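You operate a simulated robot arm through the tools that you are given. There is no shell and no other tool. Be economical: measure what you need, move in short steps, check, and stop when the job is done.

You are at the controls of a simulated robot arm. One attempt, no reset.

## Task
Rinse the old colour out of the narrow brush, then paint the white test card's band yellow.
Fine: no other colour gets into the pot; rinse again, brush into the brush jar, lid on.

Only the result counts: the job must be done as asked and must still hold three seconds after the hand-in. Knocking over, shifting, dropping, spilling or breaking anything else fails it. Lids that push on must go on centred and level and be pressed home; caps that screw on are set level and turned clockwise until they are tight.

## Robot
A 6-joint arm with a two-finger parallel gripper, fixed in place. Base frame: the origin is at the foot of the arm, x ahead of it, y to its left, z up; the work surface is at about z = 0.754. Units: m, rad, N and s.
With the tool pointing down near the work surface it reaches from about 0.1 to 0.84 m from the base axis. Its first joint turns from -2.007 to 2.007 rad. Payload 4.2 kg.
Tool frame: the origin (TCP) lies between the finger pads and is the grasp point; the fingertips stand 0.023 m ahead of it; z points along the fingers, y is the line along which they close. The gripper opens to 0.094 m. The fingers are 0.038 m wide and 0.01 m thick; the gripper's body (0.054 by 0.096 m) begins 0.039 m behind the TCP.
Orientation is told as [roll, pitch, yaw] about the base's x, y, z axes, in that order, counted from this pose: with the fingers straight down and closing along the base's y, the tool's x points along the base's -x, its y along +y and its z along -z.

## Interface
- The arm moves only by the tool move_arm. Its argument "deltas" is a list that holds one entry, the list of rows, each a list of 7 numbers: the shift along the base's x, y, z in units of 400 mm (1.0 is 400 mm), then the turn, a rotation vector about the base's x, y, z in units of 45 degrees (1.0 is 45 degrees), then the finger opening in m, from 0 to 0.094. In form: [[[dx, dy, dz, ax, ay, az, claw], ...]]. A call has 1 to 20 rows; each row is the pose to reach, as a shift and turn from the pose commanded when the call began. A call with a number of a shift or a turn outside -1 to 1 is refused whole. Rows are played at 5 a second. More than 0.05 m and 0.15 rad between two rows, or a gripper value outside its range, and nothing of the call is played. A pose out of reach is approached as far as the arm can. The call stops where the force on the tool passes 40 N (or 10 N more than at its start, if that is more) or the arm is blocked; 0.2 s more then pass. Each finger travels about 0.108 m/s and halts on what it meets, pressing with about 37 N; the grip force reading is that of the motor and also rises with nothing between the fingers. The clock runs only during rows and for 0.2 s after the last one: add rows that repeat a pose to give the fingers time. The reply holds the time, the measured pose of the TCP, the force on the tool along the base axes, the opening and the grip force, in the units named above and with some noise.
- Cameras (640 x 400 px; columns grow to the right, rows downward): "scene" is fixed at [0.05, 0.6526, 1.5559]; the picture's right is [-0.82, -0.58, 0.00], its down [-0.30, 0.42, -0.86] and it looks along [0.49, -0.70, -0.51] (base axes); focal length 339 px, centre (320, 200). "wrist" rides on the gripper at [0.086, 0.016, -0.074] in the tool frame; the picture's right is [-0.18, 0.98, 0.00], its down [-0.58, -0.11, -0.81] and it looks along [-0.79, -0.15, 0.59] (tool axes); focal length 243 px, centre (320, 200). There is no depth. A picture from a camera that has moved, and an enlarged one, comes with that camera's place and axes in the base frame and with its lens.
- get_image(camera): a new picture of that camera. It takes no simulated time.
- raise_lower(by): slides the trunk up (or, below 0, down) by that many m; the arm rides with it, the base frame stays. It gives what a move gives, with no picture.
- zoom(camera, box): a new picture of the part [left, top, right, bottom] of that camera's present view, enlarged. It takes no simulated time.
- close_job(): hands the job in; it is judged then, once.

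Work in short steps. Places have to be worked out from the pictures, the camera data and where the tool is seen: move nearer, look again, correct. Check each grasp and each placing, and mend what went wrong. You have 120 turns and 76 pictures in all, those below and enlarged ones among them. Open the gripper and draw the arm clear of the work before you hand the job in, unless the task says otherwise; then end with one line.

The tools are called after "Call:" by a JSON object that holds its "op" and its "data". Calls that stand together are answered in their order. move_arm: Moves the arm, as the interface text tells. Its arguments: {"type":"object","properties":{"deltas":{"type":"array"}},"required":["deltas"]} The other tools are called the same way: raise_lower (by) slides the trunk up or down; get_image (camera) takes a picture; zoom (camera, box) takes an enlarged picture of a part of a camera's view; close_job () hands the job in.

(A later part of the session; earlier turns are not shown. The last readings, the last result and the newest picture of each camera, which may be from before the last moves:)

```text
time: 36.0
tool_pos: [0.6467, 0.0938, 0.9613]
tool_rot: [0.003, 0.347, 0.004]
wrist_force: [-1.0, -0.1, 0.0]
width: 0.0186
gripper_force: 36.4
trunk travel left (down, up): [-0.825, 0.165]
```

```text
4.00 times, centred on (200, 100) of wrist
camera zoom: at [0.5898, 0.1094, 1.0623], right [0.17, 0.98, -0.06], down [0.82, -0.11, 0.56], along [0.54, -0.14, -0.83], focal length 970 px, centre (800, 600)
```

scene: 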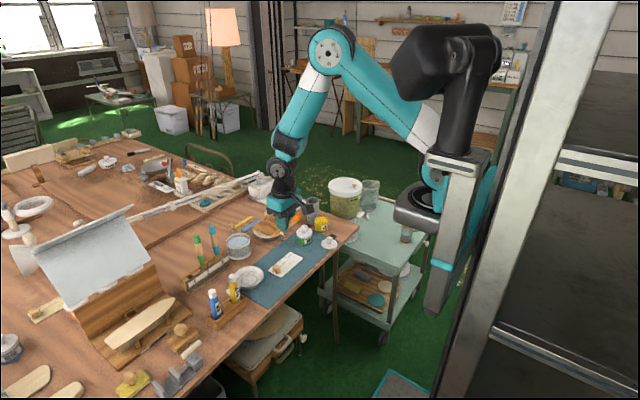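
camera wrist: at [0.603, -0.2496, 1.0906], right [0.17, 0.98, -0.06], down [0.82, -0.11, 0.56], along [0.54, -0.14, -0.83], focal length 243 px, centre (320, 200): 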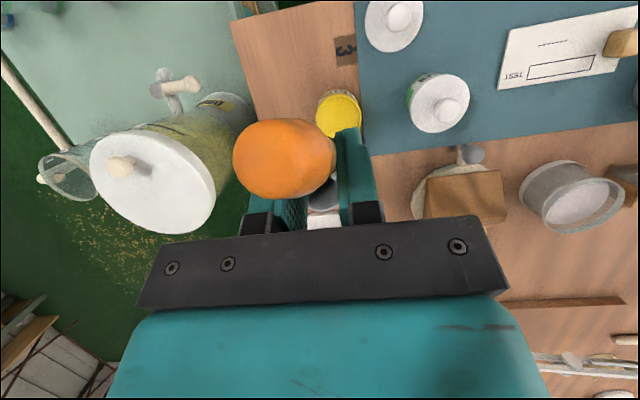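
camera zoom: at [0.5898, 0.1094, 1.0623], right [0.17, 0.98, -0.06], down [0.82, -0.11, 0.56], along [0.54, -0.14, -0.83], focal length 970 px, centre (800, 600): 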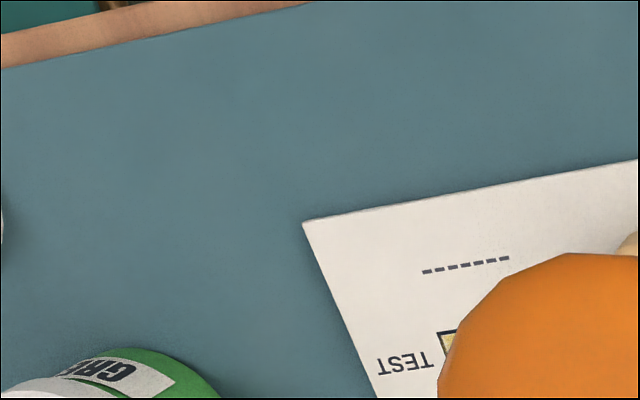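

The handle hides the band from this side; I go to the other side.

Call:
{"op": "move_arm", "data": {"deltas": [[[0, -0.1, 0, 0, 0, 0, 0.0], [0, -0.2, 0, 0, 0, 0, 0.0], [0, -0.3, 0, 0, 0, 0, 0.0], [0, -0.4, 0, 0, 0, 0, 0.0], [0, -0.46, 0, 0, 0, 0, 0.0]]]}}

Call:
{"op": "zoom", "data": {"camera": "wrist", "box": [350, 60, 490, 160]}}

```text
time: 37.2
tool_pos: [0.6458, -0.0907, 0.9623]
tool_rot: [0.004, 0.347, 0.005]
wrist_force: [-0.6, 1.2, -0.9]
width: 0.0189
gripper_force: 37.7
trunk travel left (down, up): [-0.825, 0.165]
```

```text
4.00 times, centred on (420, 110) of wrist
camera zoom: at [0.5892, -0.0742, 1.0617], right [0.17, 0.98, -0.06], down [0.82, -0.11, 0.56], along [0.54, -0.14, -0.83], focal length 970 px, centre (-80, 560)
```

zoom: 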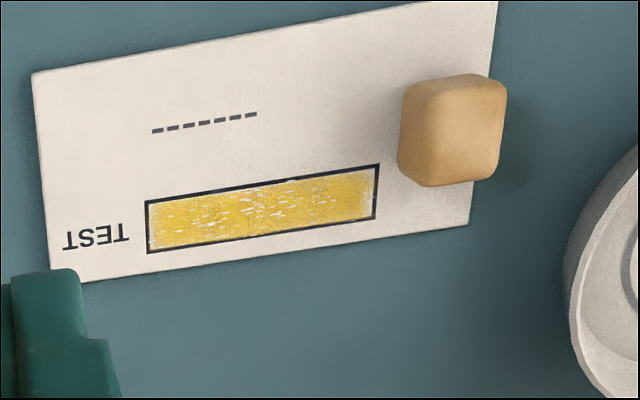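

A few flecks and a thin strip at the weight end remain. I go over the band again, extending 3 mm further.

Call:
{"op": "move_arm", "data": {"deltas": [[[0.004, 0.06, -0.1, 0, 0, 0, 0.0], [0.004, 0.12, -0.2, 0, 0, 0, 0.0], [0.004, 0.122, -0.242, 0, 0, 0, 0.0], [0.004, 0.142, -0.242, 0, 0, 0, 0.0], [0.004, 0.162, -0.242, 0, 0, 0, 0.0], [0.004, 0.182, -0.242, 0, 0, 0, 0.0], [0.004, 0.202, -0.242, 0, 0, 0, 0.0], [0.004, 0.222, -0.242, 0, 0, 0, 0.0], [0.004, 0.242, -0.242, 0, 0, 0, 0.0], [0.004, 0.262, -0.242, 0, 0, 0, 0.0], [0.004, 0.278, -0.242, 0, 0, 0, 0.0], [0.01, 0.278, -0.242, 0, 0, 0, 0.0], [0.01, 0.26, -0.242, 0, 0, 0, 0.0], [0.01, 0.24, -0.242, 0, 0, 0, 0.0], [0.01, 0.22, -0.242, 0, 0, 0, 0.0], [0.01, 0.2, -0.242, 0, 0, 0, 0.0], [0.01, 0.18, -0.242, 0, 0, 0, 0.0], [0.01, 0.16, -0.242, 0, 0, 0, 0.0], [0.01, 0.14, -0.242, 0, 0, 0, 0.0], [0.01, 0.12, -0.242, 0, 0, 0, 0.0]]]}}

Call:
{"op": "zoom", "data": {"camera": "scene", "box": [265, 235, 325, 285]}}

```text
time: 41.4
tool_pos: [0.6519, -0.0445, 0.8672]
tool_rot: [0.003, 0.348, 0.005]
wrist_force: [-0.4, 2.2, 5.2]
width: 0.0189
gripper_force: 37.3
trunk travel left (down, up): [-0.825, 0.165]
```

```text
8.00 times, centred on (295, 260) of scene
camera zoom: at [0.05, 0.6526, 1.5559], right [-0.82, -0.58, 0.0], down [-0.3, 0.42, -0.86], along [0.49, -0.7, -0.51], focal length 2709 px, centre (520, -280)
```

zoom: 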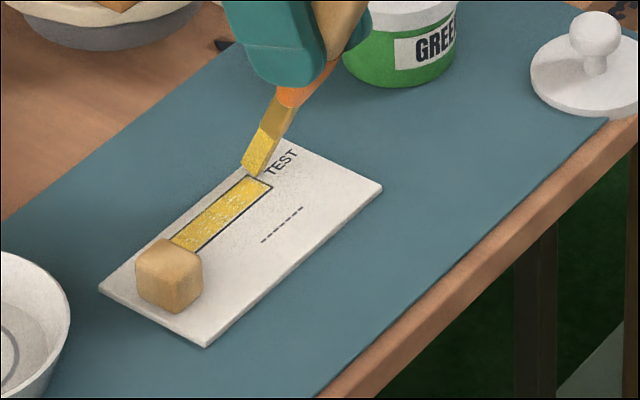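

The bristles are running dry, so I reload: lift, go back to the yellow pot and touch into the paint lightly.

Call:
{"op": "move_arm", "data": {"deltas": [[[0.006, 0, 0.1, 0, 0, 0, 0.0], [0.006, 0, 0.2, 0, 0, 0, 0.0], [0.006, -0.03, 0.3, 0, 0, 0, 0.0], [0.006, -0.14, 0.31, 0, 0, 0, 0.0], [0.006, -0.25, 0.31, 0, 0, 0, 0.0], [0.006, -0.36, 0.31, 0, 0, 0, 0.0], [0.006, -0.46, 0.31, 0, 0, 0, 0.0], [0.006, -0.534, 0.3, 0, 0, 0, 0.0], [0.006, -0.534, 0.2, 0, 0, 0, 0.0], [0.006, -0.534, 0.12, 0, 0, 0, 0.0], [0.006, -0.534, 0.097, 0, 0, 0, 0.0], [0.012, -0.534, 0.095, 0, 0, 0, 0.0], [0.0, -0.534, 0.095, 0, 0, 0, 0.0], [0.006, -0.534, 0.095, 0, 0, 0, 0.0], [0.006, -0.534, 0.15, 0, 0, 0, 0.0], [0.006, -0.534, 0.25, 0, 0, 0, 0.0]]]}}

Call:
{"op": "zoom", "data": {"camera": "scene", "box": [295, 180, 355, 240]}}

Call:
{"op": "zoom", "data": {"camera": "scene", "box": [265, 235, 325, 285]}}

```text
time: 44.8
tool_pos: [0.6529, -0.2569, 0.9663]
tool_rot: [0.004, 0.346, 0.005]
wrist_force: [0.5, -0.7, -0.7]
width: 0.0187
gripper_force: 36.8
trunk travel left (down, up): [-0.825, 0.165]
```

```text
6.67 times, centred on (325, 210) of scene
camera zoom: at [0.05, 0.6526, 1.5559], right [-0.82, -0.58, 0.0], down [-0.3, 0.42, -0.86], along [0.49, -0.7, -0.51], focal length 2258 px, centre (287, 133)
```

zoom: 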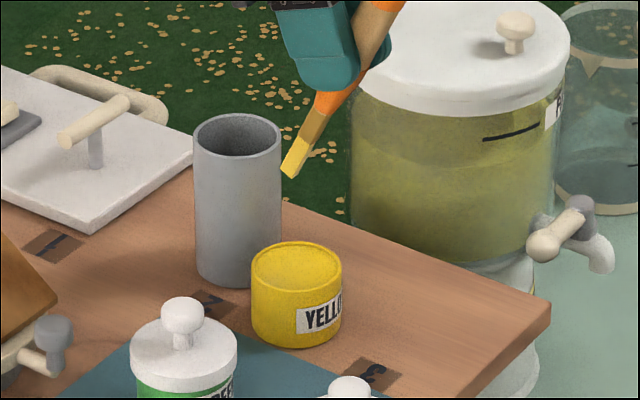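

```text
8.00 times, centred on (295, 260) of scene
camera zoom: at [0.05, 0.6526, 1.5559], right [-0.82, -0.58, 0.0], down [-0.3, 0.42, -0.86], along [0.49, -0.7, -0.51], focal length 2709 px, centre (520, -280)
```

zoom: 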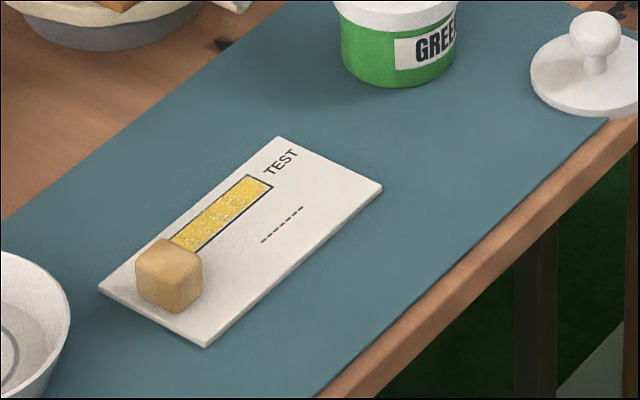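

Reloaded. I return to the card and stroke out along the band lightly.

Call:
{"op": "move_arm", "data": {"deltas": [[[0, 0.0, 0.06, 0, 0, 0, 0.0], [-0.002, 0.11, 0.06, 0, 0, 0, 0.0], [-0.005, 0.22, 0.06, 0, 0, 0, 0.0], [-0.008, 0.33, 0.06, 0, 0, 0, 0.0], [-0.011, 0.44, 0.03, 0, 0, 0, 0.0], [-0.011, 0.53, -0.05, 0, 0, 0, 0.0], [-0.011, 0.536, -0.14, 0, 0, 0, 0.0], [-0.011, 0.536, -0.21, 0, 0, 0, 0.0], [-0.011, 0.536, -0.246, 0, 0, 0, 0.0], [-0.011, 0.556, -0.246, 0, 0, 0, 0.0], [-0.011, 0.576, -0.246, 0, 0, 0, 0.0], [-0.011, 0.596, -0.246, 0, 0, 0, 0.0], [-0.011, 0.616, -0.246, 0, 0, 0, 0.0], [-0.011, 0.636, -0.246, 0, 0, 0, 0.0], [-0.011, 0.656, -0.246, 0, 0, 0, 0.0], [-0.011, 0.676, -0.246, 0, 0, 0, 0.0], [-0.011, 0.693, -0.246, 0, 0, 0, 0.0], [-0.005, 0.693, -0.246, 0, 0, 0, 0.0], [-0.017, 0.693, -0.246, 0, 0, 0, 0.0]]]}}

Call:
{"op": "move_arm", "data": {"deltas": [[[0, 0, 0, 0, 0, 0, 0.0], [0, -0.02, 0, 0, 0, 0, 0.0], [0, -0.04, 0, 0, 0, 0, 0.0], [0, -0.06, 0, 0, 0, 0, 0.0], [0, -0.08, 0, 0, 0, 0, 0.0], [0, -0.1, 0, 0, 0, 0, 0.0], [0, -0.12, 0, 0, 0, 0, 0.0], [0, -0.14, 0, 0, 0, 0, 0.0], [0, -0.155, 0, 0, 0, 0, 0.0], [0.01, -0.155, 0, 0, 0, 0, 0.0], [0.01, -0.135, 0, 0, 0, 0, 0.0], [0.01, -0.115, 0, 0, 0, 0, 0.0], [0.01, -0.095, 0, 0, 0, 0, 0.0], [0.01, -0.075, 0, 0, 0, 0, 0.0], [0.01, -0.055, 0, 0, 0, 0, 0.0], [0.01, -0.035, 0, 0, 0, 0, 0.0], [0.01, -0.015, 0, 0, 0, 0, 0.0], [0.01, 0.0, 0, 0, 0, 0, 0.0], [0.01, 0.0, 0.08, 0, 0, 0, 0.0]]]}}

Call:
{"op": "move_arm", "data": {"deltas": [[[0, -0.06, 0.08, 0, 0, 0, 0.0], [0, -0.16, 0.15, 0, 0, 0, 0.0], [0, -0.26, 0.16, 0, 0, 0, 0.0]]]}}

Call:
{"op": "zoom", "data": {"camera": "wrist", "box": [350, 60, 490, 160]}}

```text
time: 48.8
tool_pos: [0.6471, 0.0206, 0.8669]
tool_rot: [0.003, 0.347, 0.002]
wrist_force: [-0.1, -0.4, -0.1]
width: 0.0189
gripper_force: 36.5
trunk travel left (down, up): [-0.825, 0.165]
```

```text
time: 52.8
tool_pos: [0.6494, 0.0194, 0.8974]
tool_rot: [0.003, 0.347, 0.004]
wrist_force: [0.0, 0.2, -0.7]
width: 0.0187
gripper_force: 37.0
trunk travel left (down, up): [-0.825, 0.165]
```

```text
time: 53.6
tool_pos: [0.6497, -0.0841, 0.9635]
tool_rot: [0.003, 0.345, 0.004]
wrist_force: [-0.2, 0.4, -0.6]
width: 0.0191
gripper_force: 36.6
trunk travel left (down, up): [-0.825, 0.165]
```

```text
4.00 times, centred on (420, 110) of wrist
camera zoom: at [0.5935, -0.0673, 1.0628], right [0.17, 0.98, -0.06], down [0.82, -0.11, 0.56], along [0.54, -0.14, -0.83], focal length 970 px, centre (-80, 560)
```

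zoom: 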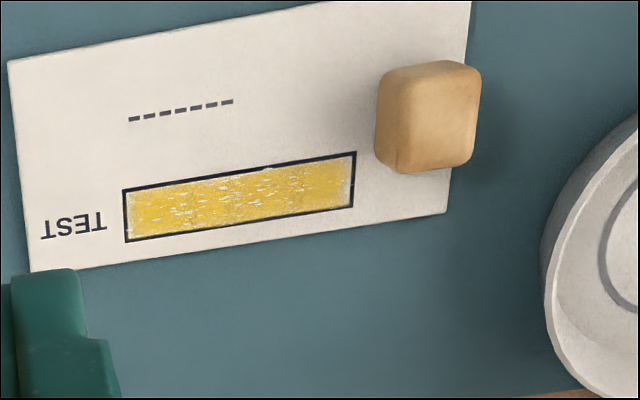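

No change this time — that pass hovered without contact. I repeat with the brush 3 mm lower for light pressure.

Call:
{"op": "move_arm", "data": {"deltas": [[[-0.004, 0.06, -0.09, 0, 0, 0, 0.0], [-0.004, 0.104, -0.18, 0, 0, 0, 0.0], [-0.004, 0.104, -0.235, 0, 0, 0, 0.0], [-0.004, 0.106, -0.248, 0, 0, 0, 0.0], [-0.004, 0.125, -0.248, 0, 0, 0, 0.0], [-0.004, 0.145, -0.248, 0, 0, 0, 0.0], [-0.004, 0.165, -0.248, 0, 0, 0, 0.0], [-0.004, 0.185, -0.248, 0, 0, 0, 0.0], [-0.004, 0.205, -0.248, 0, 0, 0, 0.0], [-0.004, 0.225, -0.248, 0, 0, 0, 0.0], [-0.004, 0.245, -0.248, 0, 0, 0, 0.0], [-0.004, 0.262, -0.248, 0, 0, 0, 0.0]]]}}

Call:
{"op": "zoom", "data": {"camera": "scene", "box": [265, 235, 325, 285]}}

```text
time: 56.2
tool_pos: [0.6483, 0.0212, 0.8654]
tool_rot: [0.005, 0.345, 0.003]
wrist_force: [-0.2, -6.3, 21.3]
width: 0.0189
gripper_force: 37.3
trunk travel left (down, up): [-0.825, 0.165]
```

```text
8.00 times, centred on (295, 260) of scene
camera zoom: at [0.05, 0.6526, 1.5559], right [-0.82, -0.58, 0.0], down [-0.3, 0.42, -0.86], along [0.49, -0.7, -0.51], focal length 2709 px, centre (520, -280)
```

zoom: 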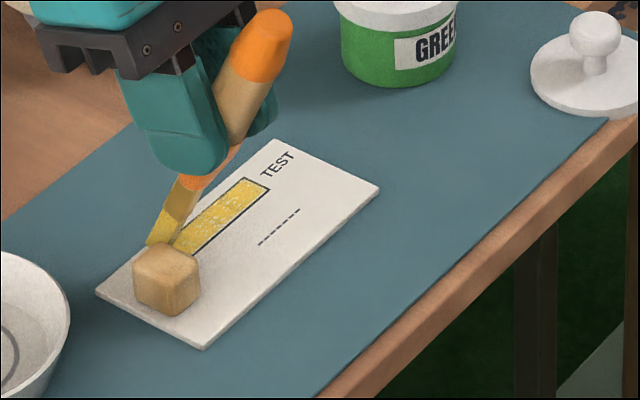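

The brush now sits too far in +x at this end, and 21 N is dragging the card a little. I lift slightly and check where the bristles are relative to the band.

Call:
{"op": "move_arm", "data": {"deltas": [[[0, 0, 0.02, 0, 0, 0, 0.0]]]}}

Call:
{"op": "zoom", "data": {"camera": "scene", "box": [270, 245, 310, 280]}}

```text
time: 56.6
tool_pos: [0.6486, 0.0223, 0.871]
tool_rot: [0.004, 0.349, 0.006]
wrist_force: [0.6, -0.4, -0.4]
width: 0.0191
gripper_force: 36.9
trunk travel left (down, up): [-0.825, 0.165]
```

```text
11.43 times, centred on (290, 262) of scene
camera zoom: at [0.05, 0.6526, 1.5559], right [-0.82, -0.58, 0.0], down [-0.3, 0.42, -0.86], along [0.49, -0.7, -0.51], focal length 3870 px, centre (663, -514)
```

zoom: 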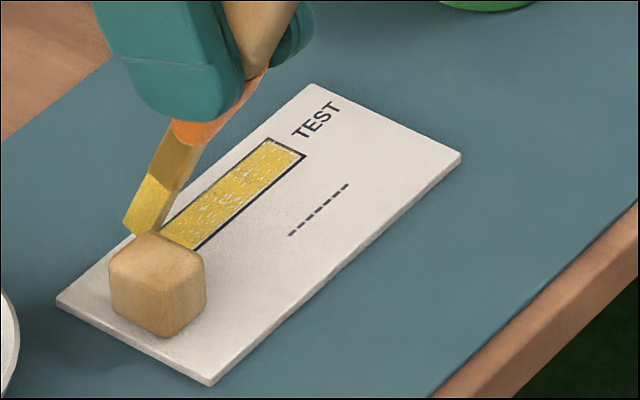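

The bristle tip has swivelled to offset about (+0.0405,−0.005) from the TCP, so I re-centre: TCP x≈0.6395. I lift, shift, and stroke lightly from the weight end back towards TEST.

Call:
{"op": "move_arm", "data": {"deltas": [[[0, 0, 0.04, 0, 0, 0, 0.0], [-0.0228, -0.006, 0.04, 0, 0, 0, 0.0], [-0.0228, -0.006, 0.0, 0, 0, 0, 0.0], [-0.0228, -0.006, -0.014, 0, 0, 0, 0.0], [-0.0228, -0.028, -0.014, 0, 0, 0, 0.0], [-0.0228, -0.05, -0.014, 0, 0, 0, 0.0], [-0.0228, -0.072, -0.014, 0, 0, 0, 0.0], [-0.0228, -0.094, -0.014, 0, 0, 0, 0.0], [-0.0228, -0.116, -0.014, 0, 0, 0, 0.0], [-0.0228, -0.138, -0.014, 0, 0, 0, 0.0]]]}}

Call:
{"op": "zoom", "data": {"camera": "scene", "box": [270, 245, 310, 280]}}

```text
time: 58.8
tool_pos: [0.6403, -0.0341, 0.868]
tool_rot: [0.004, 0.348, 0.005]
wrist_force: [-0.1, -0.7, 0.2]
width: 0.0189
gripper_force: 36.9
trunk travel left (down, up): [-0.825, 0.165]
```

```text
11.43 times, centred on (290, 262) of scene
camera zoom: at [0.05, 0.6526, 1.5559], right [-0.82, -0.58, 0.0], down [-0.3, 0.42, -0.86], along [0.49, -0.7, -0.51], focal length 3870 px, centre (663, -514)
```

zoom: 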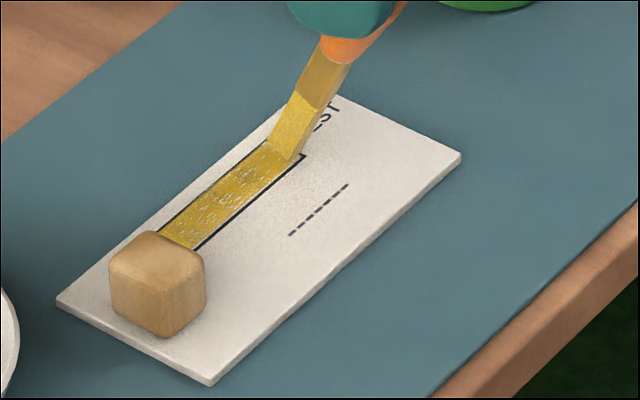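

Centred now, with the colour deepening at no measurable force. I repeat back-and-forth strokes.

Call:
{"op": "move_arm", "data": {"deltas": [[[0.004, 0.0, -0.002, 0, 0, 0, 0.0], [0.004, 0.022, -0.002, 0, 0, 0, 0.0], [0.004, 0.044, -0.002, 0, 0, 0, 0.0], [0.004, 0.066, -0.002, 0, 0, 0, 0.0], [0.004, 0.088, -0.002, 0, 0, 0, 0.0], [0.004, 0.11, -0.002, 0, 0, 0, 0.0], [0.004, 0.132, -0.002, 0, 0, 0, 0.0], [0.004, 0.147, -0.002, 0, 0, 0, 0.0], [-0.004, 0.147, -0.002, 0, 0, 0, 0.0], [-0.004, 0.13, -0.002, 0, 0, 0, 0.0], [-0.004, 0.11, -0.002, 0, 0, 0, 0.0], [-0.004, 0.088, -0.002, 0, 0, 0, 0.0], [-0.004, 0.066, -0.002, 0, 0, 0, 0.0], [-0.004, 0.044, -0.002, 0, 0, 0, 0.0], [-0.004, 0.022, -0.002, 0, 0, 0, 0.0], [-0.004, -0.004, -0.002, 0, 0, 0, 0.0], [-0.004, -0.004, 0.05, 0, 0, 0, 0.0], [-0.004, -0.04, 0.13, 0, 0, 0, 0.0], [-0.004, -0.13, 0.23, 0, 0, 0, 0.0]]]}}

Call:
{"op": "zoom", "data": {"camera": "scene", "box": [270, 245, 310, 280]}}

Call:
{"op": "zoom", "data": {"camera": "wrist", "box": [350, 60, 490, 160]}}

```text
refused: row 19 steps farther than a row can; nothing moved
```

```text
11.43 times, centred on (290, 262) of scene
camera zoom: at [0.05, 0.6526, 1.5559], right [-0.82, -0.58, 0.0], down [-0.3, 0.42, -0.86], along [0.49, -0.7, -0.51], focal length 3870 px, centre (663, -514)
```

zoom: 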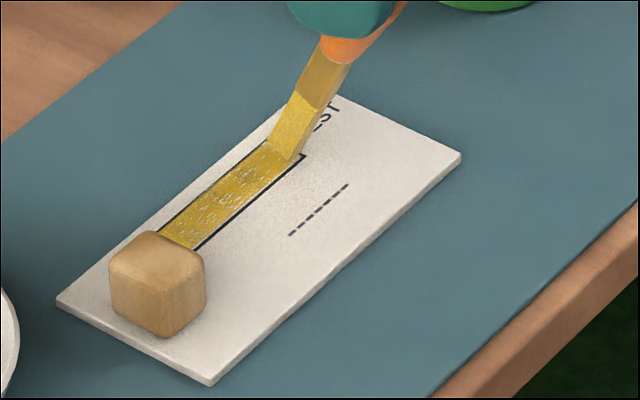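

```text
4.00 times, centred on (420, 110) of wrist
camera zoom: at [0.5829, -0.0177, 0.9663], right [0.17, 0.98, -0.06], down [0.82, -0.11, 0.56], along [0.54, -0.14, -0.83], focal length 970 px, centre (-80, 560)
```

zoom: 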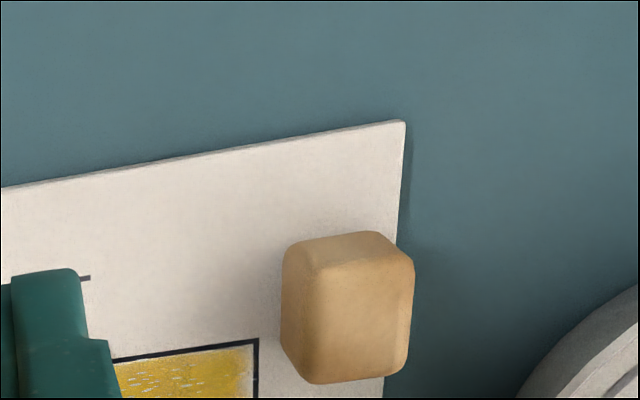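

The call was refused for a too-long last step; I resend with shorter lift-off steps.

Call:
{"op": "move_arm", "data": {"deltas": [[[0.004, 0.0, -0.002, 0, 0, 0, 0.0], [0.004, 0.022, -0.002, 0, 0, 0, 0.0], [0.004, 0.044, -0.002, 0, 0, 0, 0.0], [0.004, 0.066, -0.002, 0, 0, 0, 0.0], [0.004, 0.088, -0.002, 0, 0, 0, 0.0], [0.004, 0.11, -0.002, 0, 0, 0, 0.0], [0.004, 0.132, -0.002, 0, 0, 0, 0.0], [0.004, 0.147, -0.002, 0, 0, 0, 0.0], [-0.004, 0.147, -0.002, 0, 0, 0, 0.0], [-0.004, 0.13, -0.002, 0, 0, 0, 0.0], [-0.004, 0.11, -0.002, 0, 0, 0, 0.0], [-0.004, 0.088, -0.002, 0, 0, 0, 0.0], [-0.004, 0.066, -0.002, 0, 0, 0, 0.0], [-0.004, 0.044, -0.002, 0, 0, 0, 0.0], [-0.004, 0.022, -0.002, 0, 0, 0, 0.0], [-0.004, -0.004, -0.002, 0, 0, 0, 0.0], [-0.004, -0.004, 0.05, 0, 0, 0, 0.0], [-0.004, -0.04, 0.13, 0, 0, 0, 0.0], [-0.004, -0.12, 0.21, 0, 0, 0, 0.0]]]}}

Call:
{"op": "zoom", "data": {"camera": "wrist", "box": [350, 60, 490, 160]}}

```text
time: 62.8
tool_pos: [0.6383, -0.081, 0.9518]
tool_rot: [0.003, 0.348, 0.004]
wrist_force: [0.4, 1.0, -0.1]
width: 0.0186
gripper_force: 37.0
trunk travel left (down, up): [-0.825, 0.165]
```

```text
4.00 times, centred on (420, 110) of wrist
camera zoom: at [0.5814, -0.0648, 1.0496], right [0.17, 0.98, -0.06], down [0.82, -0.11, 0.56], along [0.54, -0.14, -0.83], focal length 970 px, centre (-80, 560)
```

zoom: 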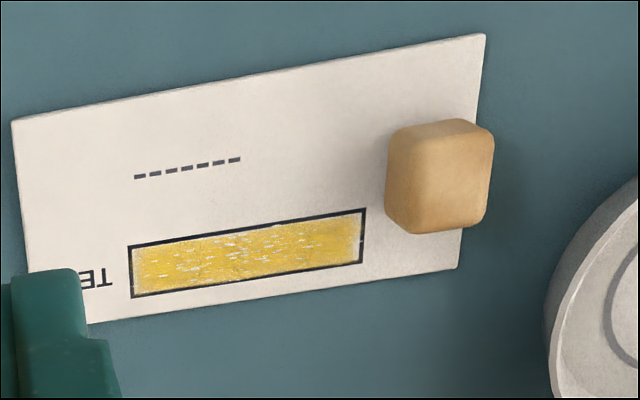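

I check the bristle load and the band from the scene camera.

Call:
{"op": "zoom", "data": {"camera": "scene", "box": [270, 230, 325, 280]}}

```text
8.00 times, centred on (298, 255) of scene
camera zoom: at [0.05, 0.6526, 1.5559], right [-0.82, -0.58, 0.0], down [-0.3, 0.42, -0.86], along [0.49, -0.7, -0.51], focal length 2709 px, centre (500, -240)
```

zoom: 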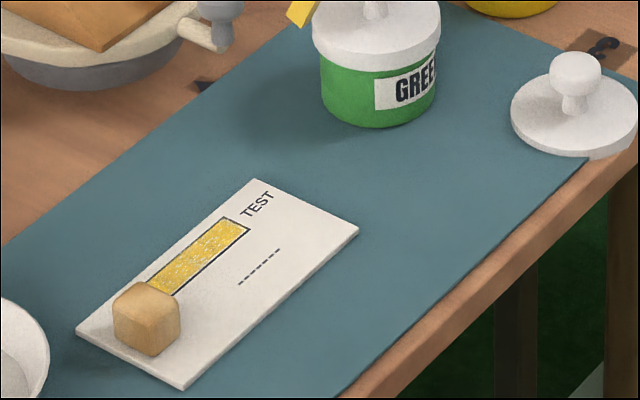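

The last strokes barely touched. I do another pass 1.5 mm lower for true light contact, out and back.

Call:
{"op": "move_arm", "data": {"deltas": [[[0.003, 0.06, -0.1, 0, 0, 0, 0.0], [0.003, 0.12, -0.18, 0, 0, 0, 0.0], [0.003, 0.118, -0.217, 0, 0, 0, 0.0], [0.003, 0.138, -0.217, 0, 0, 0, 0.0], [0.003, 0.158, -0.217, 0, 0, 0, 0.0], [0.003, 0.178, -0.217, 0, 0, 0, 0.0], [0.003, 0.198, -0.217, 0, 0, 0, 0.0], [0.003, 0.218, -0.217, 0, 0, 0, 0.0], [0.003, 0.238, -0.217, 0, 0, 0, 0.0], [0.003, 0.256, -0.217, 0, 0, 0, 0.0], [0.003, 0.264, -0.217, 0, 0, 0, 0.0], [0.003, 0.244, -0.217, 0, 0, 0, 0.0], [0.003, 0.224, -0.217, 0, 0, 0, 0.0], [0.003, 0.204, -0.217, 0, 0, 0, 0.0], [0.003, 0.184, -0.217, 0, 0, 0, 0.0], [0.003, 0.164, -0.217, 0, 0, 0, 0.0], [0.003, 0.144, -0.217, 0, 0, 0, 0.0], [0.003, 0.124, -0.217, 0, 0, 0, 0.0], [0.003, 0.114, -0.217, 0, 0, 0, 0.0]]]}}

Call:
{"op": "zoom", "data": {"camera": "scene", "box": [270, 245, 310, 280]}}

```text
time: 66.8
tool_pos: [0.638, -0.0363, 0.8652]
tool_rot: [0.004, 0.346, 0.003]
wrist_force: [-1.3, 5.1, 14.4]
width: 0.019
gripper_force: 37.3
trunk travel left (down, up): [-0.825, 0.165]
```

```text
11.43 times, centred on (290, 262) of scene
camera zoom: at [0.05, 0.6526, 1.5559], right [-0.82, -0.58, 0.0], down [-0.3, 0.42, -0.86], along [0.49, -0.7, -0.51], focal length 3870 px, centre (663, -514)
```

zoom: 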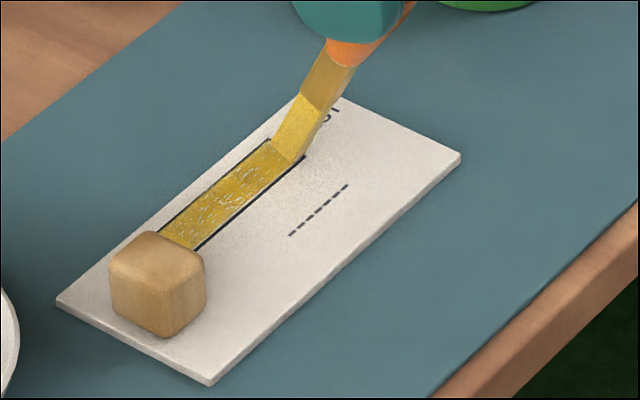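

Firm contact with bending bristles now. One more out-and-back pass, then lift and inspect.

Call:
{"op": "move_arm", "data": {"deltas": [[[0.005, 0.02, 0, 0, 0, 0, 0.0], [0.005, 0.04, 0, 0, 0, 0, 0.0], [0.005, 0.06, 0, 0, 0, 0, 0.0], [0.005, 0.08, 0, 0, 0, 0, 0.0], [0.005, 0.1, 0, 0, 0, 0, 0.0], [0.005, 0.12, 0, 0, 0, 0, 0.0], [0.005, 0.14, 0, 0, 0, 0, 0.0], [0.005, 0.152, 0, 0, 0, 0, 0.0], [-0.003, 0.152, 0, 0, 0, 0, 0.0], [-0.003, 0.13, 0, 0, 0, 0, 0.0], [-0.003, 0.11, 0, 0, 0, 0, 0.0], [-0.003, 0.09, 0, 0, 0, 0, 0.0], [-0.003, 0.07, 0, 0, 0, 0, 0.0], [-0.003, 0.05, 0, 0, 0, 0, 0.0], [-0.003, 0.03, 0, 0, 0, 0, 0.0], [-0.003, 0.01, 0, 0, 0, 0, 0.0], [-0.003, 0.0, 0, 0, 0, 0, 0.0], [0, -0.01, 0.08, 0, 0, 0, 0.0], [0, -0.06, 0.16, 0, 0, 0, 0.0], [0, -0.12, 0.22, 0, 0, 0, 0.0]]]}}

Call:
{"op": "zoom", "data": {"camera": "wrist", "box": [350, 60, 490, 160]}}

```text
time: 71.0
tool_pos: [0.6401, -0.0847, 0.9529]
tool_rot: [0.003, 0.347, 0.004]
wrist_force: [0.0, 1.0, 0.1]
width: 0.0188
gripper_force: 37.2
trunk travel left (down, up): [-0.825, 0.165]
```

```text
4.00 times, centred on (420, 110) of wrist
camera zoom: at [0.5825, -0.0674, 1.0512], right [0.17, 0.98, -0.06], down [0.82, -0.11, 0.56], along [0.54, -0.14, -0.83], focal length 970 px, centre (-80, 560)
```

zoom: 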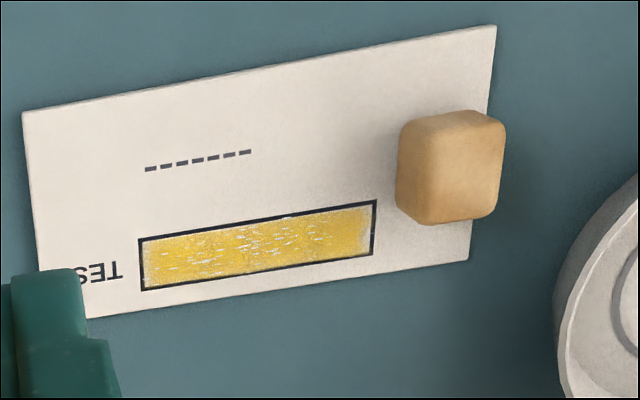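

Well covered except a paler strip at the weight end. I dab the last 2.5 cm again, going 4 mm further (weight still ~7 mm clear).

Call:
{"op": "move_arm", "data": {"deltas": [[[0, 0.07, -0.05, 0, 0, 0, 0.0], [0, 0.15, -0.12, 0, 0, 0, 0.0], [0, 0.2, -0.18, 0, 0, 0, 0.0], [0.001, 0.2, -0.22, 0, 0, 0, 0.0], [0.001, 0.22, -0.22, 0, 0, 0, 0.0], [0.001, 0.24, -0.22, 0, 0, 0, 0.0], [0.001, 0.26, -0.22, 0, 0, 0, 0.0], [0.001, 0.28, -0.22, 0, 0, 0, 0.0], [-0.006, 0.28, -0.22, 0, 0, 0, 0.0], [-0.006, 0.26, -0.22, 0, 0, 0, 0.0], [-0.006, 0.24, -0.22, 0, 0, 0, 0.0], [-0.006, 0.26, -0.22, 0, 0, 0, 0.0], [-0.006, 0.28, -0.22, 0, 0, 0, 0.0], [0.006, 0.28, -0.22, 0, 0, 0, 0.0], [0.006, 0.25, -0.22, 0, 0, 0, 0.0], [0.006, 0.22, -0.22, 0, 0, 0, 0.0], [0.003, 0.2, -0.15, 0, 0, 0, 0.0], [0, 0.14, -0.08, 0, 0, 0, 0.0], [0, 0.06, -0.02, 0, 0, 0, 0.0], [0, 0, 0, 0, 0, 0, 0.0]]]}}

Call:
{"op": "zoom", "data": {"camera": "wrist", "box": [350, 60, 490, 160]}}

```text
time: 75.2
tool_pos: [0.6389, -0.0836, 0.9533]
tool_rot: [0.004, 0.349, 0.003]
wrist_force: [1.1, 0.2, 0.4]
width: 0.0189
gripper_force: 36.9
trunk travel left (down, up): [-0.825, 0.165]
```

```text
4.00 times, centred on (420, 110) of wrist
camera zoom: at [0.5823, -0.0675, 1.0511], right [0.17, 0.98, -0.06], down [0.82, -0.11, 0.56], along [0.54, -0.14, -0.83], focal length 970 px, centre (-80, 560)
```

zoom: 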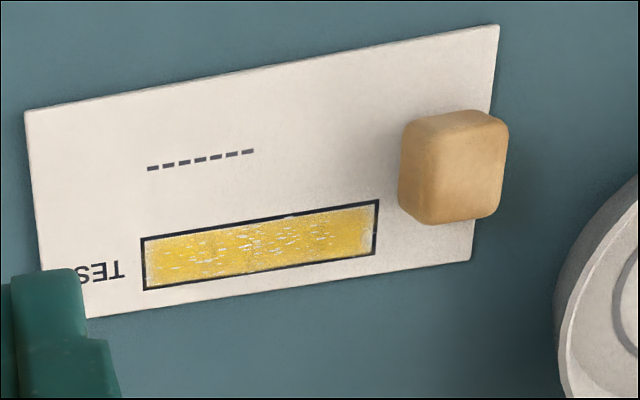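

Better. To be safe against flecks I reload once more and give the band another full pass.

Call:
{"op": "move_arm", "data": {"deltas": [[[0, 0, 0.09, 0, 0, 0, 0.0], [0.003, -0.1, 0.09, 0, 0, 0, 0.0], [0.006, -0.21, 0.09, 0, 0, 0, 0.0], [0.01, -0.32, 0.09, 0, 0, 0, 0.0], [0.01, -0.42, 0.06, 0, 0, 0, 0.0], [0.01, -0.42, -0.05, 0, 0, 0, 0.0], [0.01, -0.42, -0.1, 0, 0, 0, 0.0], [0.01, -0.42, -0.121, 0, 0, 0, 0.0], [0.018, -0.42, -0.121, 0, 0, 0, 0.0], [0.004, -0.42, -0.121, 0, 0, 0, 0.0], [0.01, -0.42, -0.06, 0, 0, 0, 0.0], [0.01, -0.42, 0.05, 0, 0, 0, 0.0], [0.006, -0.32, 0.09, 0, 0, 0, 0.0], [0.003, -0.21, 0.09, 0, 0, 0, 0.0], [0.0, -0.1, 0.09, 0, 0, 0, 0.0], [0, 0, 0.0, 0, 0, 0, 0.0]]]}}

Call:
{"op": "zoom", "data": {"camera": "scene", "box": [270, 220, 350, 280]}}

```text
refused: row 16 steps farther than a row can; nothing moved
```

```text
6.67 times, centred on (310, 250) of scene
camera zoom: at [0.05, 0.6526, 1.5559], right [-0.82, -0.58, 0.0], down [-0.3, 0.42, -0.86], along [0.49, -0.7, -0.51], focal length 2258 px, centre (387, -133)
```

zoom: 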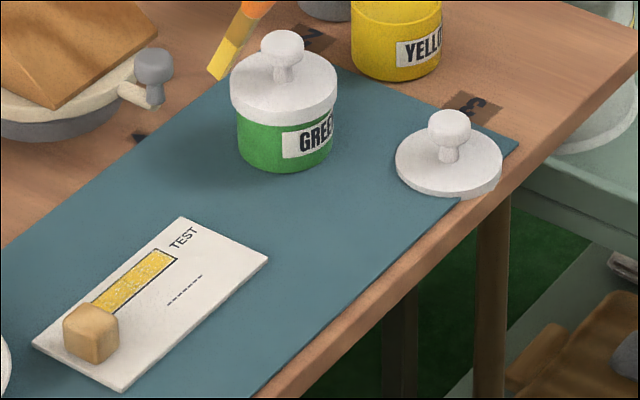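

Refused for one long step; resending with an extra row.

Call:
{"op": "move_arm", "data": {"deltas": [[[0, 0, 0.09, 0, 0, 0, 0.0], [0.003, -0.1, 0.09, 0, 0, 0, 0.0], [0.006, -0.21, 0.09, 0, 0, 0, 0.0], [0.01, -0.32, 0.09, 0, 0, 0, 0.0], [0.01, -0.42, 0.06, 0, 0, 0, 0.0], [0.01, -0.42, -0.05, 0, 0, 0, 0.0], [0.01, -0.42, -0.1, 0, 0, 0, 0.0], [0.01, -0.42, -0.121, 0, 0, 0, 0.0], [0.018, -0.42, -0.121, 0, 0, 0, 0.0], [0.004, -0.42, -0.121, 0, 0, 0, 0.0], [0.01, -0.42, -0.06, 0, 0, 0, 0.0], [0.01, -0.42, 0.05, 0, 0, 0, 0.0], [0.006, -0.32, 0.09, 0, 0, 0, 0.0], [0.003, -0.21, 0.09, 0, 0, 0, 0.0], [0.0, -0.1, 0.09, 0, 0, 0, 0.0], [0, 0, 0.06, 0, 0, 0, 0.0], [0, 0, 0.0, 0, 0, 0, 0.0]]]}}

Call:
{"op": "move_arm", "data": {"deltas": [[[0.002, 0.06, -0.09, 0, 0, 0, 0.0], [0.002, 0.11, -0.17, 0, 0, 0, 0.0], [0.002, 0.12, -0.221, 0, 0, 0, 0.0], [0.002, 0.14, -0.221, 0, 0, 0, 0.0], [0.002, 0.16, -0.221, 0, 0, 0, 0.0], [0.002, 0.18, -0.221, 0, 0, 0, 0.0], [0.002, 0.2, -0.221, 0, 0, 0, 0.0], [0.002, 0.22, -0.221, 0, 0, 0, 0.0], [0.002, 0.24, -0.221, 0, 0, 0, 0.0], [0.002, 0.26, -0.221, 0, 0, 0, 0.0], [0.002, 0.28, -0.221, 0, 0, 0, 0.0], [-0.002, 0.26, -0.221, 0, 0, 0, 0.0], [-0.002, 0.24, -0.221, 0, 0, 0, 0.0], [-0.002, 0.22, -0.221, 0, 0, 0, 0.0], [-0.002, 0.2, -0.221, 0, 0, 0, 0.0], [-0.002, 0.18, -0.221, 0, 0, 0, 0.0], [-0.002, 0.16, -0.221, 0, 0, 0, 0.0], [-0.002, 0.14, -0.221, 0, 0, 0, 0.0], [-0.002, 0.12, -0.221, 0, 0, 0, 0.0], [-0.002, 0.1, -0.13, 0, 0, 0, 0.0]]]}}

Call:
{"op": "move_arm", "data": {"deltas": [[[0, -0.05, 0.07, 0, 0, 0, 0.0], [0, -0.1, 0.13, 0, 0, 0, 0.0]]]}}

Call:
{"op": "zoom", "data": {"camera": "wrist", "box": [350, 60, 490, 160]}}

```text
time: 78.8
tool_pos: [0.6391, -0.0837, 0.9509]
tool_rot: [0.004, 0.347, 0.003]
wrist_force: [0.3, -0.1, -0.4]
width: 0.0188
gripper_force: 37.0
trunk travel left (down, up): [-0.825, 0.165]
```

```text
time: 83.0
tool_pos: [0.6387, -0.0446, 0.8987]
tool_rot: [0.004, 0.348, 0.002]
wrist_force: [-0.2, -0.7, -0.3]
width: 0.0188
gripper_force: 37.2
trunk travel left (down, up): [-0.825, 0.165]
```

```text
time: 83.6
tool_pos: [0.6384, -0.0841, 0.9509]
tool_rot: [0.003, 0.348, 0.005]
wrist_force: [-0.6, 0.6, 0.5]
width: 0.0191
gripper_force: 37.3
trunk travel left (down, up): [-0.825, 0.165]
```

```text
4.00 times, centred on (420, 110) of wrist
camera zoom: at [0.5815, -0.0678, 1.051], right [0.17, 0.98, -0.06], down [0.82, -0.11, 0.56], along [0.54, -0.14, -0.83], focal length 970 px, centre (-80, 560)
```

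zoom: 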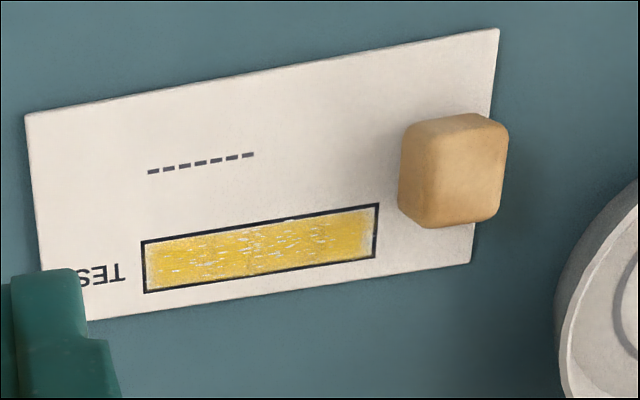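

The band is fully yellow (remaining texture is the paint's grain). Now I take the brush back to the water glass, untilting on the way.

Call:
{"op": "move_arm", "data": {"deltas": [[[0, 0, 0.1, 0, 0, 0, 0.0], [0, 0.06, 0.15, 0, -0.08, 0, 0.0], [0.04, 0.14, 0.15, 0, -0.16, 0, 0.0], [0.1, 0.22, 0.15, 0, -0.24, 0, 0.0], [0.17, 0.29, 0.15, 0, -0.32, 0, 0.0], [0.24, 0.32, 0.13, 0, -0.4, 0, 0.0], [0.314, 0.32, 0.1, 0, -0.444, 0, 0.0], [0.314, 0.32, 0.025, 0, -0.444, 0, 0.0]]]}}

Call:
{"op": "zoom", "data": {"camera": "scene", "box": [190, 200, 300, 280]}}

```text
time: 85.4
tool_pos: [0.7635, 0.0444, 0.9617]
tool_rot: [0.004, -0.004, 0.002]
wrist_force: [0.1, 0.6, 0.3]
width: 0.0187
gripper_force: 37.0
trunk travel left (down, up): [-0.825, 0.165]
```

```text
5.00 times, centred on (245, 240) of scene
camera zoom: at [0.05, 0.6526, 1.5559], right [-0.82, -0.58, 0.0], down [-0.3, 0.42, -0.86], along [0.49, -0.7, -0.51], focal length 1693 px, centre (695, 0)
```

zoom: 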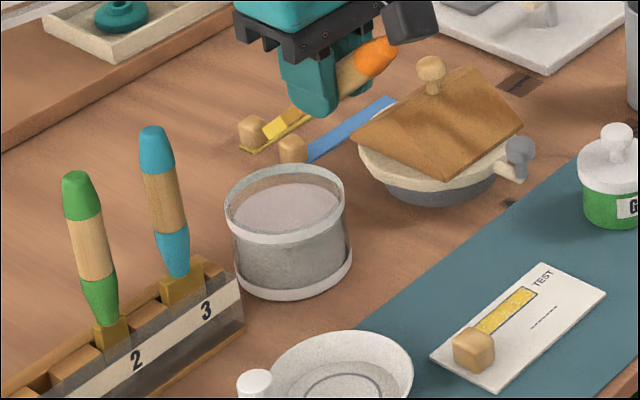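

Tip is above the water. I tilt back 15° for a steeper dip so the shaft clears the rim, then lower and swirl.

Call:
{"op": "move_arm", "data": {"deltas": [[[0.03, 0, 0.02, 0, 0.11, 0, 0.0], [0.06, 0, 0.03, 0, 0.22, 0, 0.0], [0.081, 0, 0.04, 0, 0.333, 0, 0.0], [0.081, 0, -0.05, 0, 0.333, 0, 0.0], [0.081, 0, -0.12, 0, 0.333, 0, 0.0], [0.081, 0, -0.166, 0, 0.333, 0, 0.0], [0.096, 0, -0.166, 0, 0.333, 0, 0.0], [0.081, 0.025, -0.166, 0, 0.333, 0, 0.0], [0.066, 0, -0.166, 0, 0.333, 0, 0.0], [0.081, -0.025, -0.166, 0, 0.333, 0, 0.0], [0.096, 0, -0.166, 0, 0.333, 0, 0.0], [0.081, 0.025, -0.166, 0, 0.333, 0, 0.0], [0.066, 0, -0.166, 0, 0.333, 0, 0.0], [0.081, -0.025, -0.166, 0, 0.333, 0, 0.0], [0.081, 0, -0.166, 0, 0.333, 0, 0.0]]]}}

Call:
{"op": "zoom", "data": {"camera": "scene", "box": [190, 200, 300, 280]}}

```text
time: 88.6
tool_pos: [0.7965, 0.0432, 0.8944]
tool_rot: [0.002, 0.259, 0.003]
wrist_force: [-0.7, 0.0, -0.7]
width: 0.0188
gripper_force: 36.8
trunk travel left (down, up): [-0.825, 0.165]
```

```text
5.00 times, centred on (245, 240) of scene
camera zoom: at [0.05, 0.6526, 1.5559], right [-0.82, -0.58, 0.0], down [-0.3, 0.42, -0.86], along [0.49, -0.7, -0.51], focal length 1693 px, centre (695, 0)
```

zoom: 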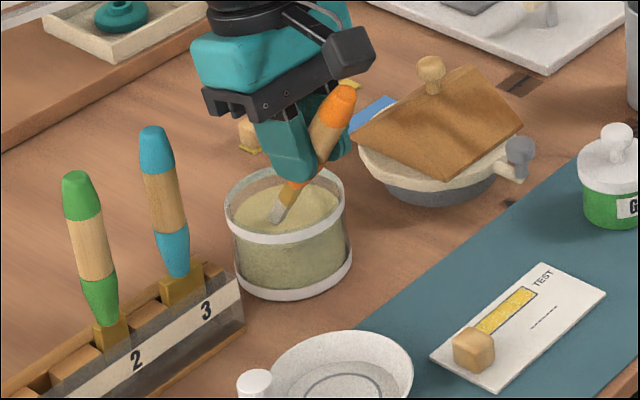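

The yellow is washing out. I go 6 mm deeper, swirl more, and lift slowly.

Call:
{"op": "move_arm", "data": {"deltas": [[[0, 0, -0.016, 0, 0, 0, 0.0], [0.015, 0, -0.016, 0, 0, 0, 0.0], [0, 0.025, -0.016, 0, 0, 0, 0.0], [-0.015, 0, -0.016, 0, 0, 0, 0.0], [0, -0.025, -0.016, 0, 0, 0, 0.0], [0.015, 0, -0.016, 0, 0, 0, 0.0], [0, 0.025, -0.016, 0, 0, 0, 0.0], [-0.015, 0, -0.016, 0, 0, 0, 0.0], [0, -0.025, -0.016, 0, 0, 0, 0.0], [0.015, 0, -0.016, 0, 0, 0, 0.0], [0, 0.025, -0.016, 0, 0, 0, 0.0], [0, 0, -0.016, 0, 0, 0, 0.0], [0, 0, 0.03, 0, 0, 0, 0.0], [0, 0, 0.07, 0, 0, 0, 0.0], [0, 0, 0.12, 0, 0, 0, 0.0], [0, 0, 0.18, 0, 0, 0, 0.0], [0, 0, 0.24, 0, 0, 0, 0.0]]]}}

Call:
{"op": "zoom", "data": {"camera": "scene", "box": [210, 180, 290, 240]}}

```text
time: 92.2
tool_pos: [0.7959, 0.0433, 0.9899]
tool_rot: [0.006, 0.261, 0.003]
wrist_force: [-0.1, 0.4, -2.0]
width: 0.019
gripper_force: 36.8
trunk travel left (down, up): [-0.825, 0.165]
```

```text
6.67 times, centred on (250, 210) of scene
camera zoom: at [0.05, 0.6526, 1.5559], right [-0.82, -0.58, 0.0], down [-0.3, 0.42, -0.86], along [0.49, -0.7, -0.51], focal length 2258 px, centre (787, 133)
```

zoom: 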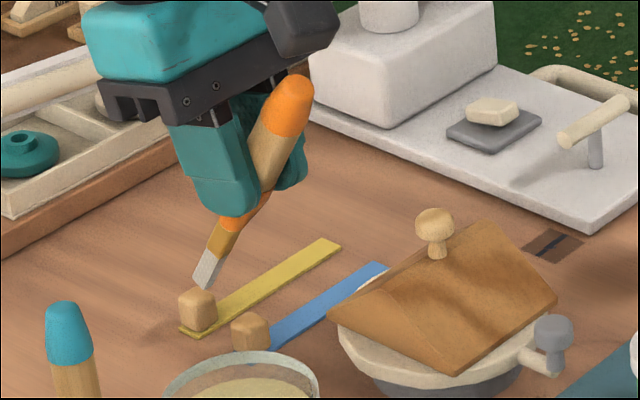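

The bristles are clean again. I carry the brush towards the grey brush jar, tilting to 35° so it hangs steeply.

Call:
{"op": "move_arm", "data": {"deltas": [[[0, 0, 0.075, 0, 0, 0, 0.0], [0, -0.1, 0.075, 0, 0.05, 0, 0.0], [-0.02, -0.2, 0.075, 0, 0.1, 0, 0.0], [-0.04, -0.3, 0.075, 0, 0.15, 0, 0.0], [-0.06, -0.4, 0.075, 0, 0.2, 0, 0.0], [-0.08, -0.5, 0.075, 0, 0.25, 0, 0.0], [-0.1, -0.6, 0.075, 0, 0.32, 0, 0.0], [-0.12, -0.7, 0.075, 0, 0.39, 0, 0.0], [-0.1425, -0.8, 0.075, 0, 0.444, 0, 0.0], [-0.1425, -0.82, 0.075, 0, 0.444, 0, 0.0]]]}}

Call:
{"op": "zoom", "data": {"camera": "scene", "box": [285, 150, 375, 240]}}

Call:
{"op": "get_image", "data": {"camera": "wrist"}}

```text
time: 94.4
tool_pos: [0.7119, -0.2154, 1.0179]
tool_rot: [0.011, 0.603, 0.003]
wrist_force: [0.4, 0.2, -0.3]
width: 0.0191
gripper_force: 36.7
out of reach, approached as far as the arm can: row 7, 8, 9, 10
trunk travel left (down, up): [-0.825, 0.165]
```

```text
4.44 times, centred on (330, 195) of scene
camera zoom: at [0.05, 0.6526, 1.5559], right [-0.82, -0.58, 0.0], down [-0.3, 0.42, -0.86], along [0.49, -0.7, -0.51], focal length 1505 px, centre (276, 222)
```

zoom: 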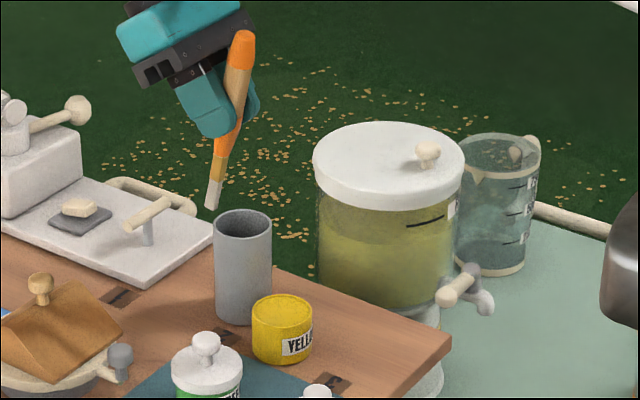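

```text
13 pictures are left
camera wrist: at [0.6824, -0.1987, 1.129], right [0.16, 0.98, -0.1], down [0.94, -0.12, 0.33], along [0.32, -0.14, -0.94], focal length 243 px, centre (320, 200)
```

wrist: 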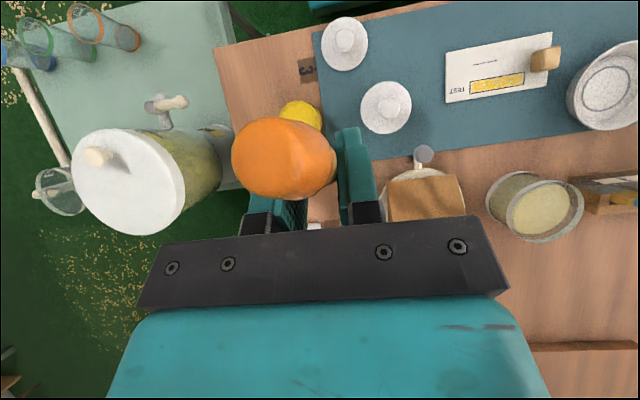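

Only 13 pictures remain, so I'll be sparing. 35° pitch is out of reach there, so I'll instead yaw the tool 90° and lean sideways, which makes the brush vertical without extra reach. First undo the pitch and yaw.

Call:
{"op": "move_arm", "data": {"deltas": [[[-0.015, 0.02, 0.01, 0, -0.16, 0, 0.0], [-0.03, 0.04, 0.02, 0, -0.32, 0, 0.0], [-0.045, 0.06, 0.03, 0, -0.48, 0, 0.0], [-0.06, 0.08, 0.03, 0, -0.64, 0, 0.0], [-0.075, 0.1, 0.03, 0, -0.768, 0, 0.0]]]}}

Call:
{"op": "move_arm", "data": {"deltas": [[[0, 0, 0, 0, 0, 0.167, 0.0], [0, 0, 0, 0, 0, 0.333, 0.0], [0, 0, 0, 0, 0, 0.5, 0.0], [0, 0, 0, 0, 0, 0.667, 0.0], [0, 0, 0, 0, 0, 0.833, 0.0], [0, 0, 0, 0, 0, 1.0, 0.0]]]}}

Call:
{"op": "move_arm", "data": {"deltas": [[[0, 0, 0, 0, 0, 0.167, 0.0], [0, 0, 0, 0, 0, 0.333, 0.0], [0, 0, 0, 0, 0, 0.5, 0.0], [0, 0, 0, 0, 0, 0.667, 0.0], [0, 0, 0, 0, 0, 0.833, 0.0], [0, 0, 0, 0, 0, 1.0, 0.0]]]}}

```text
time: 95.6
tool_pos: [0.6799, -0.1736, 1.032]
tool_rot: [0.004, 0.003, 0.001]
wrist_force: [0.5, -0.1, 0.0]
width: 0.0187
gripper_force: 37.1
trunk travel left (down, up): [-0.825, 0.165]
```

```text
time: 97.0
tool_pos: [0.6788, -0.1733, 1.0314]
tool_rot: [0.001, 0.004, 0.79]
wrist_force: [0.2, -0.4, 0.0]
width: 0.0188
gripper_force: 37.5
trunk travel left (down, up): [-0.825, 0.165]
```

```text
time: 98.4
tool_pos: [0.6815, -0.1738, 1.0318]
tool_rot: [0.001, 0.004, 1.576]
wrist_force: [0.0, -0.1, -0.5]
width: 0.0188
gripper_force: 36.7
trunk travel left (down, up): [-0.825, 0.165]
```

Yaw reached. Now I lean sideways 45° while moving over the jar.

Call:
{"op": "move_arm", "data": {"deltas": [[[0.025, -0.048, 0, -0.167, 0, 0, 0.0], [0.05, -0.095, 0, -0.333, 0, 0, 0.0], [0.075, -0.143, 0, -0.5, 0, 0, 0.0], [0.1, -0.19, 0, -0.667, 0, 0, 0.0], [0.126, -0.238, -0.015, -0.833, 0, 0, 0.0], [0.151, -0.285, -0.03, -1.0, 0, 0, 0.0]]]}}

Call:
{"op": "zoom", "data": {"camera": "scene", "box": [285, 150, 375, 240]}}

```text
time: 99.8
tool_pos: [0.7402, -0.2881, 1.0192]
tool_rot: [0.005, 0.792, 1.575]
wrist_force: [-0.7, 1.1, 0.4]
width: 0.0189
gripper_force: 36.7
trunk travel left (down, up): [-0.825, 0.165]
```

```text
4.44 times, centred on (330, 195) of scene
camera zoom: at [0.05, 0.6526, 1.5559], right [-0.82, -0.58, 0.0], down [-0.3, 0.42, -0.86], along [0.49, -0.7, -0.51], focal length 1505 px, centre (276, 222)
```

zoom: 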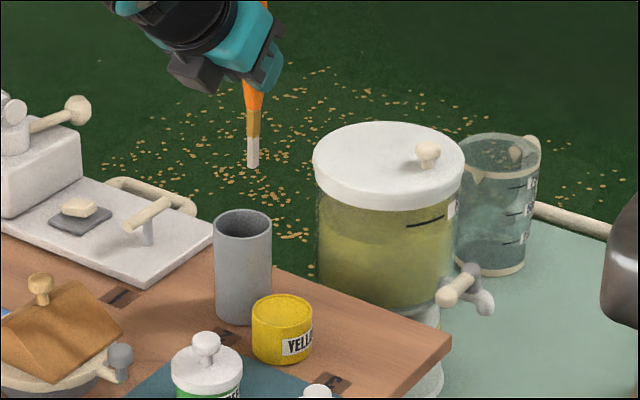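

Brush hangs vertical near the jar, about 7 mm off sideways in this view. I use one wrist picture to fix the jar's centre.

Call:
{"op": "get_image", "data": {"camera": "wrist"}}

```text
11 pictures are left
camera wrist: at [0.7237, -0.2951, 1.1333], right [-0.98, 0.13, -0.13], down [0.11, 0.98, 0.15], along [0.14, 0.14, -0.98], focal length 243 px, centre (320, 200)
```

wrist: 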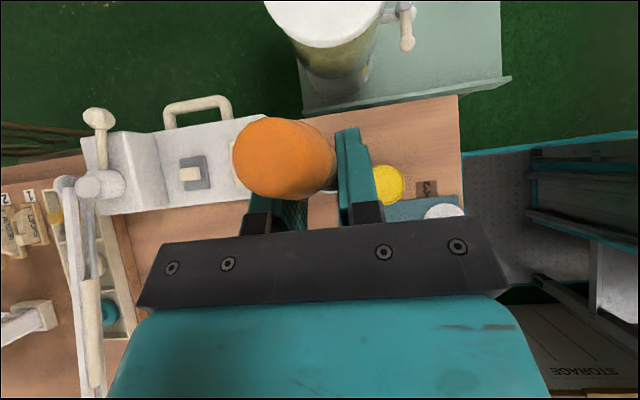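

The jar is hidden there, but the pot's position cross-checks and shows the tip is ~1 cm off towards (−x,−y). I correct by +6 mm in x and y, lower 4 cm and compare tip and rim.

Call:
{"op": "move_arm", "data": {"deltas": [[[0.015, 0.015, 0, 0, 0, 0, 0.0], [0.015, 0.015, -0.05, 0, 0, 0, 0.0], [0.015, 0.015, -0.1, 0, 0, 0, 0.0]]]}}

Call:
{"op": "zoom", "data": {"camera": "scene", "box": [300, 170, 350, 220]}}

```text
time: 100.6
tool_pos: [0.746, -0.2811, 0.98]
tool_rot: [0.004, 0.791, 1.574]
wrist_force: [0.2, 0.4, 0.1]
width: 0.0189
gripper_force: 36.9
trunk travel left (down, up): [-0.825, 0.165]
```

```text
8.00 times, centred on (325, 195) of scene
camera zoom: at [0.05, 0.6526, 1.5559], right [-0.82, -0.58, 0.0], down [-0.3, 0.42, -0.86], along [0.49, -0.7, -0.51], focal length 2709 px, centre (280, 240)
```

zoom: 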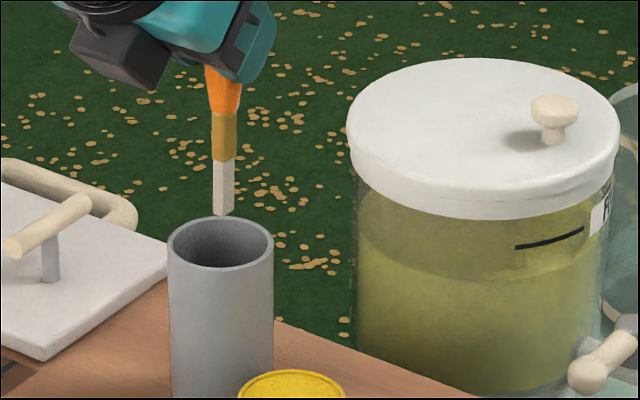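

Sideways the tip is centred to ~1.5 mm. I lower 3.5 cm, watching the force, then look at how it enters.

Call:
{"op": "move_arm", "data": {"deltas": [[[0.003, 0.001, -0.03, 0, 0, 0, 0.0], [0.003, 0.001, -0.06, 0, 0, 0, 0.0], [0.003, 0.001, -0.0875, 0, 0, 0, 0.0]]]}}

Call:
{"op": "zoom", "data": {"camera": "scene", "box": [300, 170, 350, 220]}}

```text
time: 101.4
tool_pos: [0.7484, -0.2814, 0.944]
tool_rot: [0.007, 0.791, 1.574]
wrist_force: [-0.2, 0.6, 0.7]
width: 0.0188
gripper_force: 37.1
trunk travel left (down, up): [-0.825, 0.165]
```

```text
8.00 times, centred on (325, 195) of scene
camera zoom: at [0.05, 0.6526, 1.5559], right [-0.82, -0.58, 0.0], down [-0.3, 0.42, -0.86], along [0.49, -0.7, -0.51], focal length 2709 px, centre (280, 240)
```

zoom: 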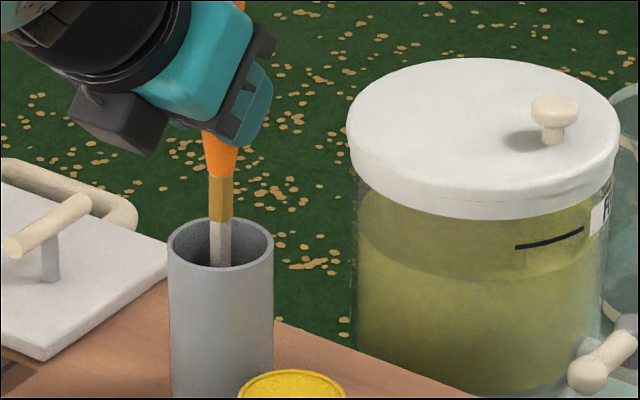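

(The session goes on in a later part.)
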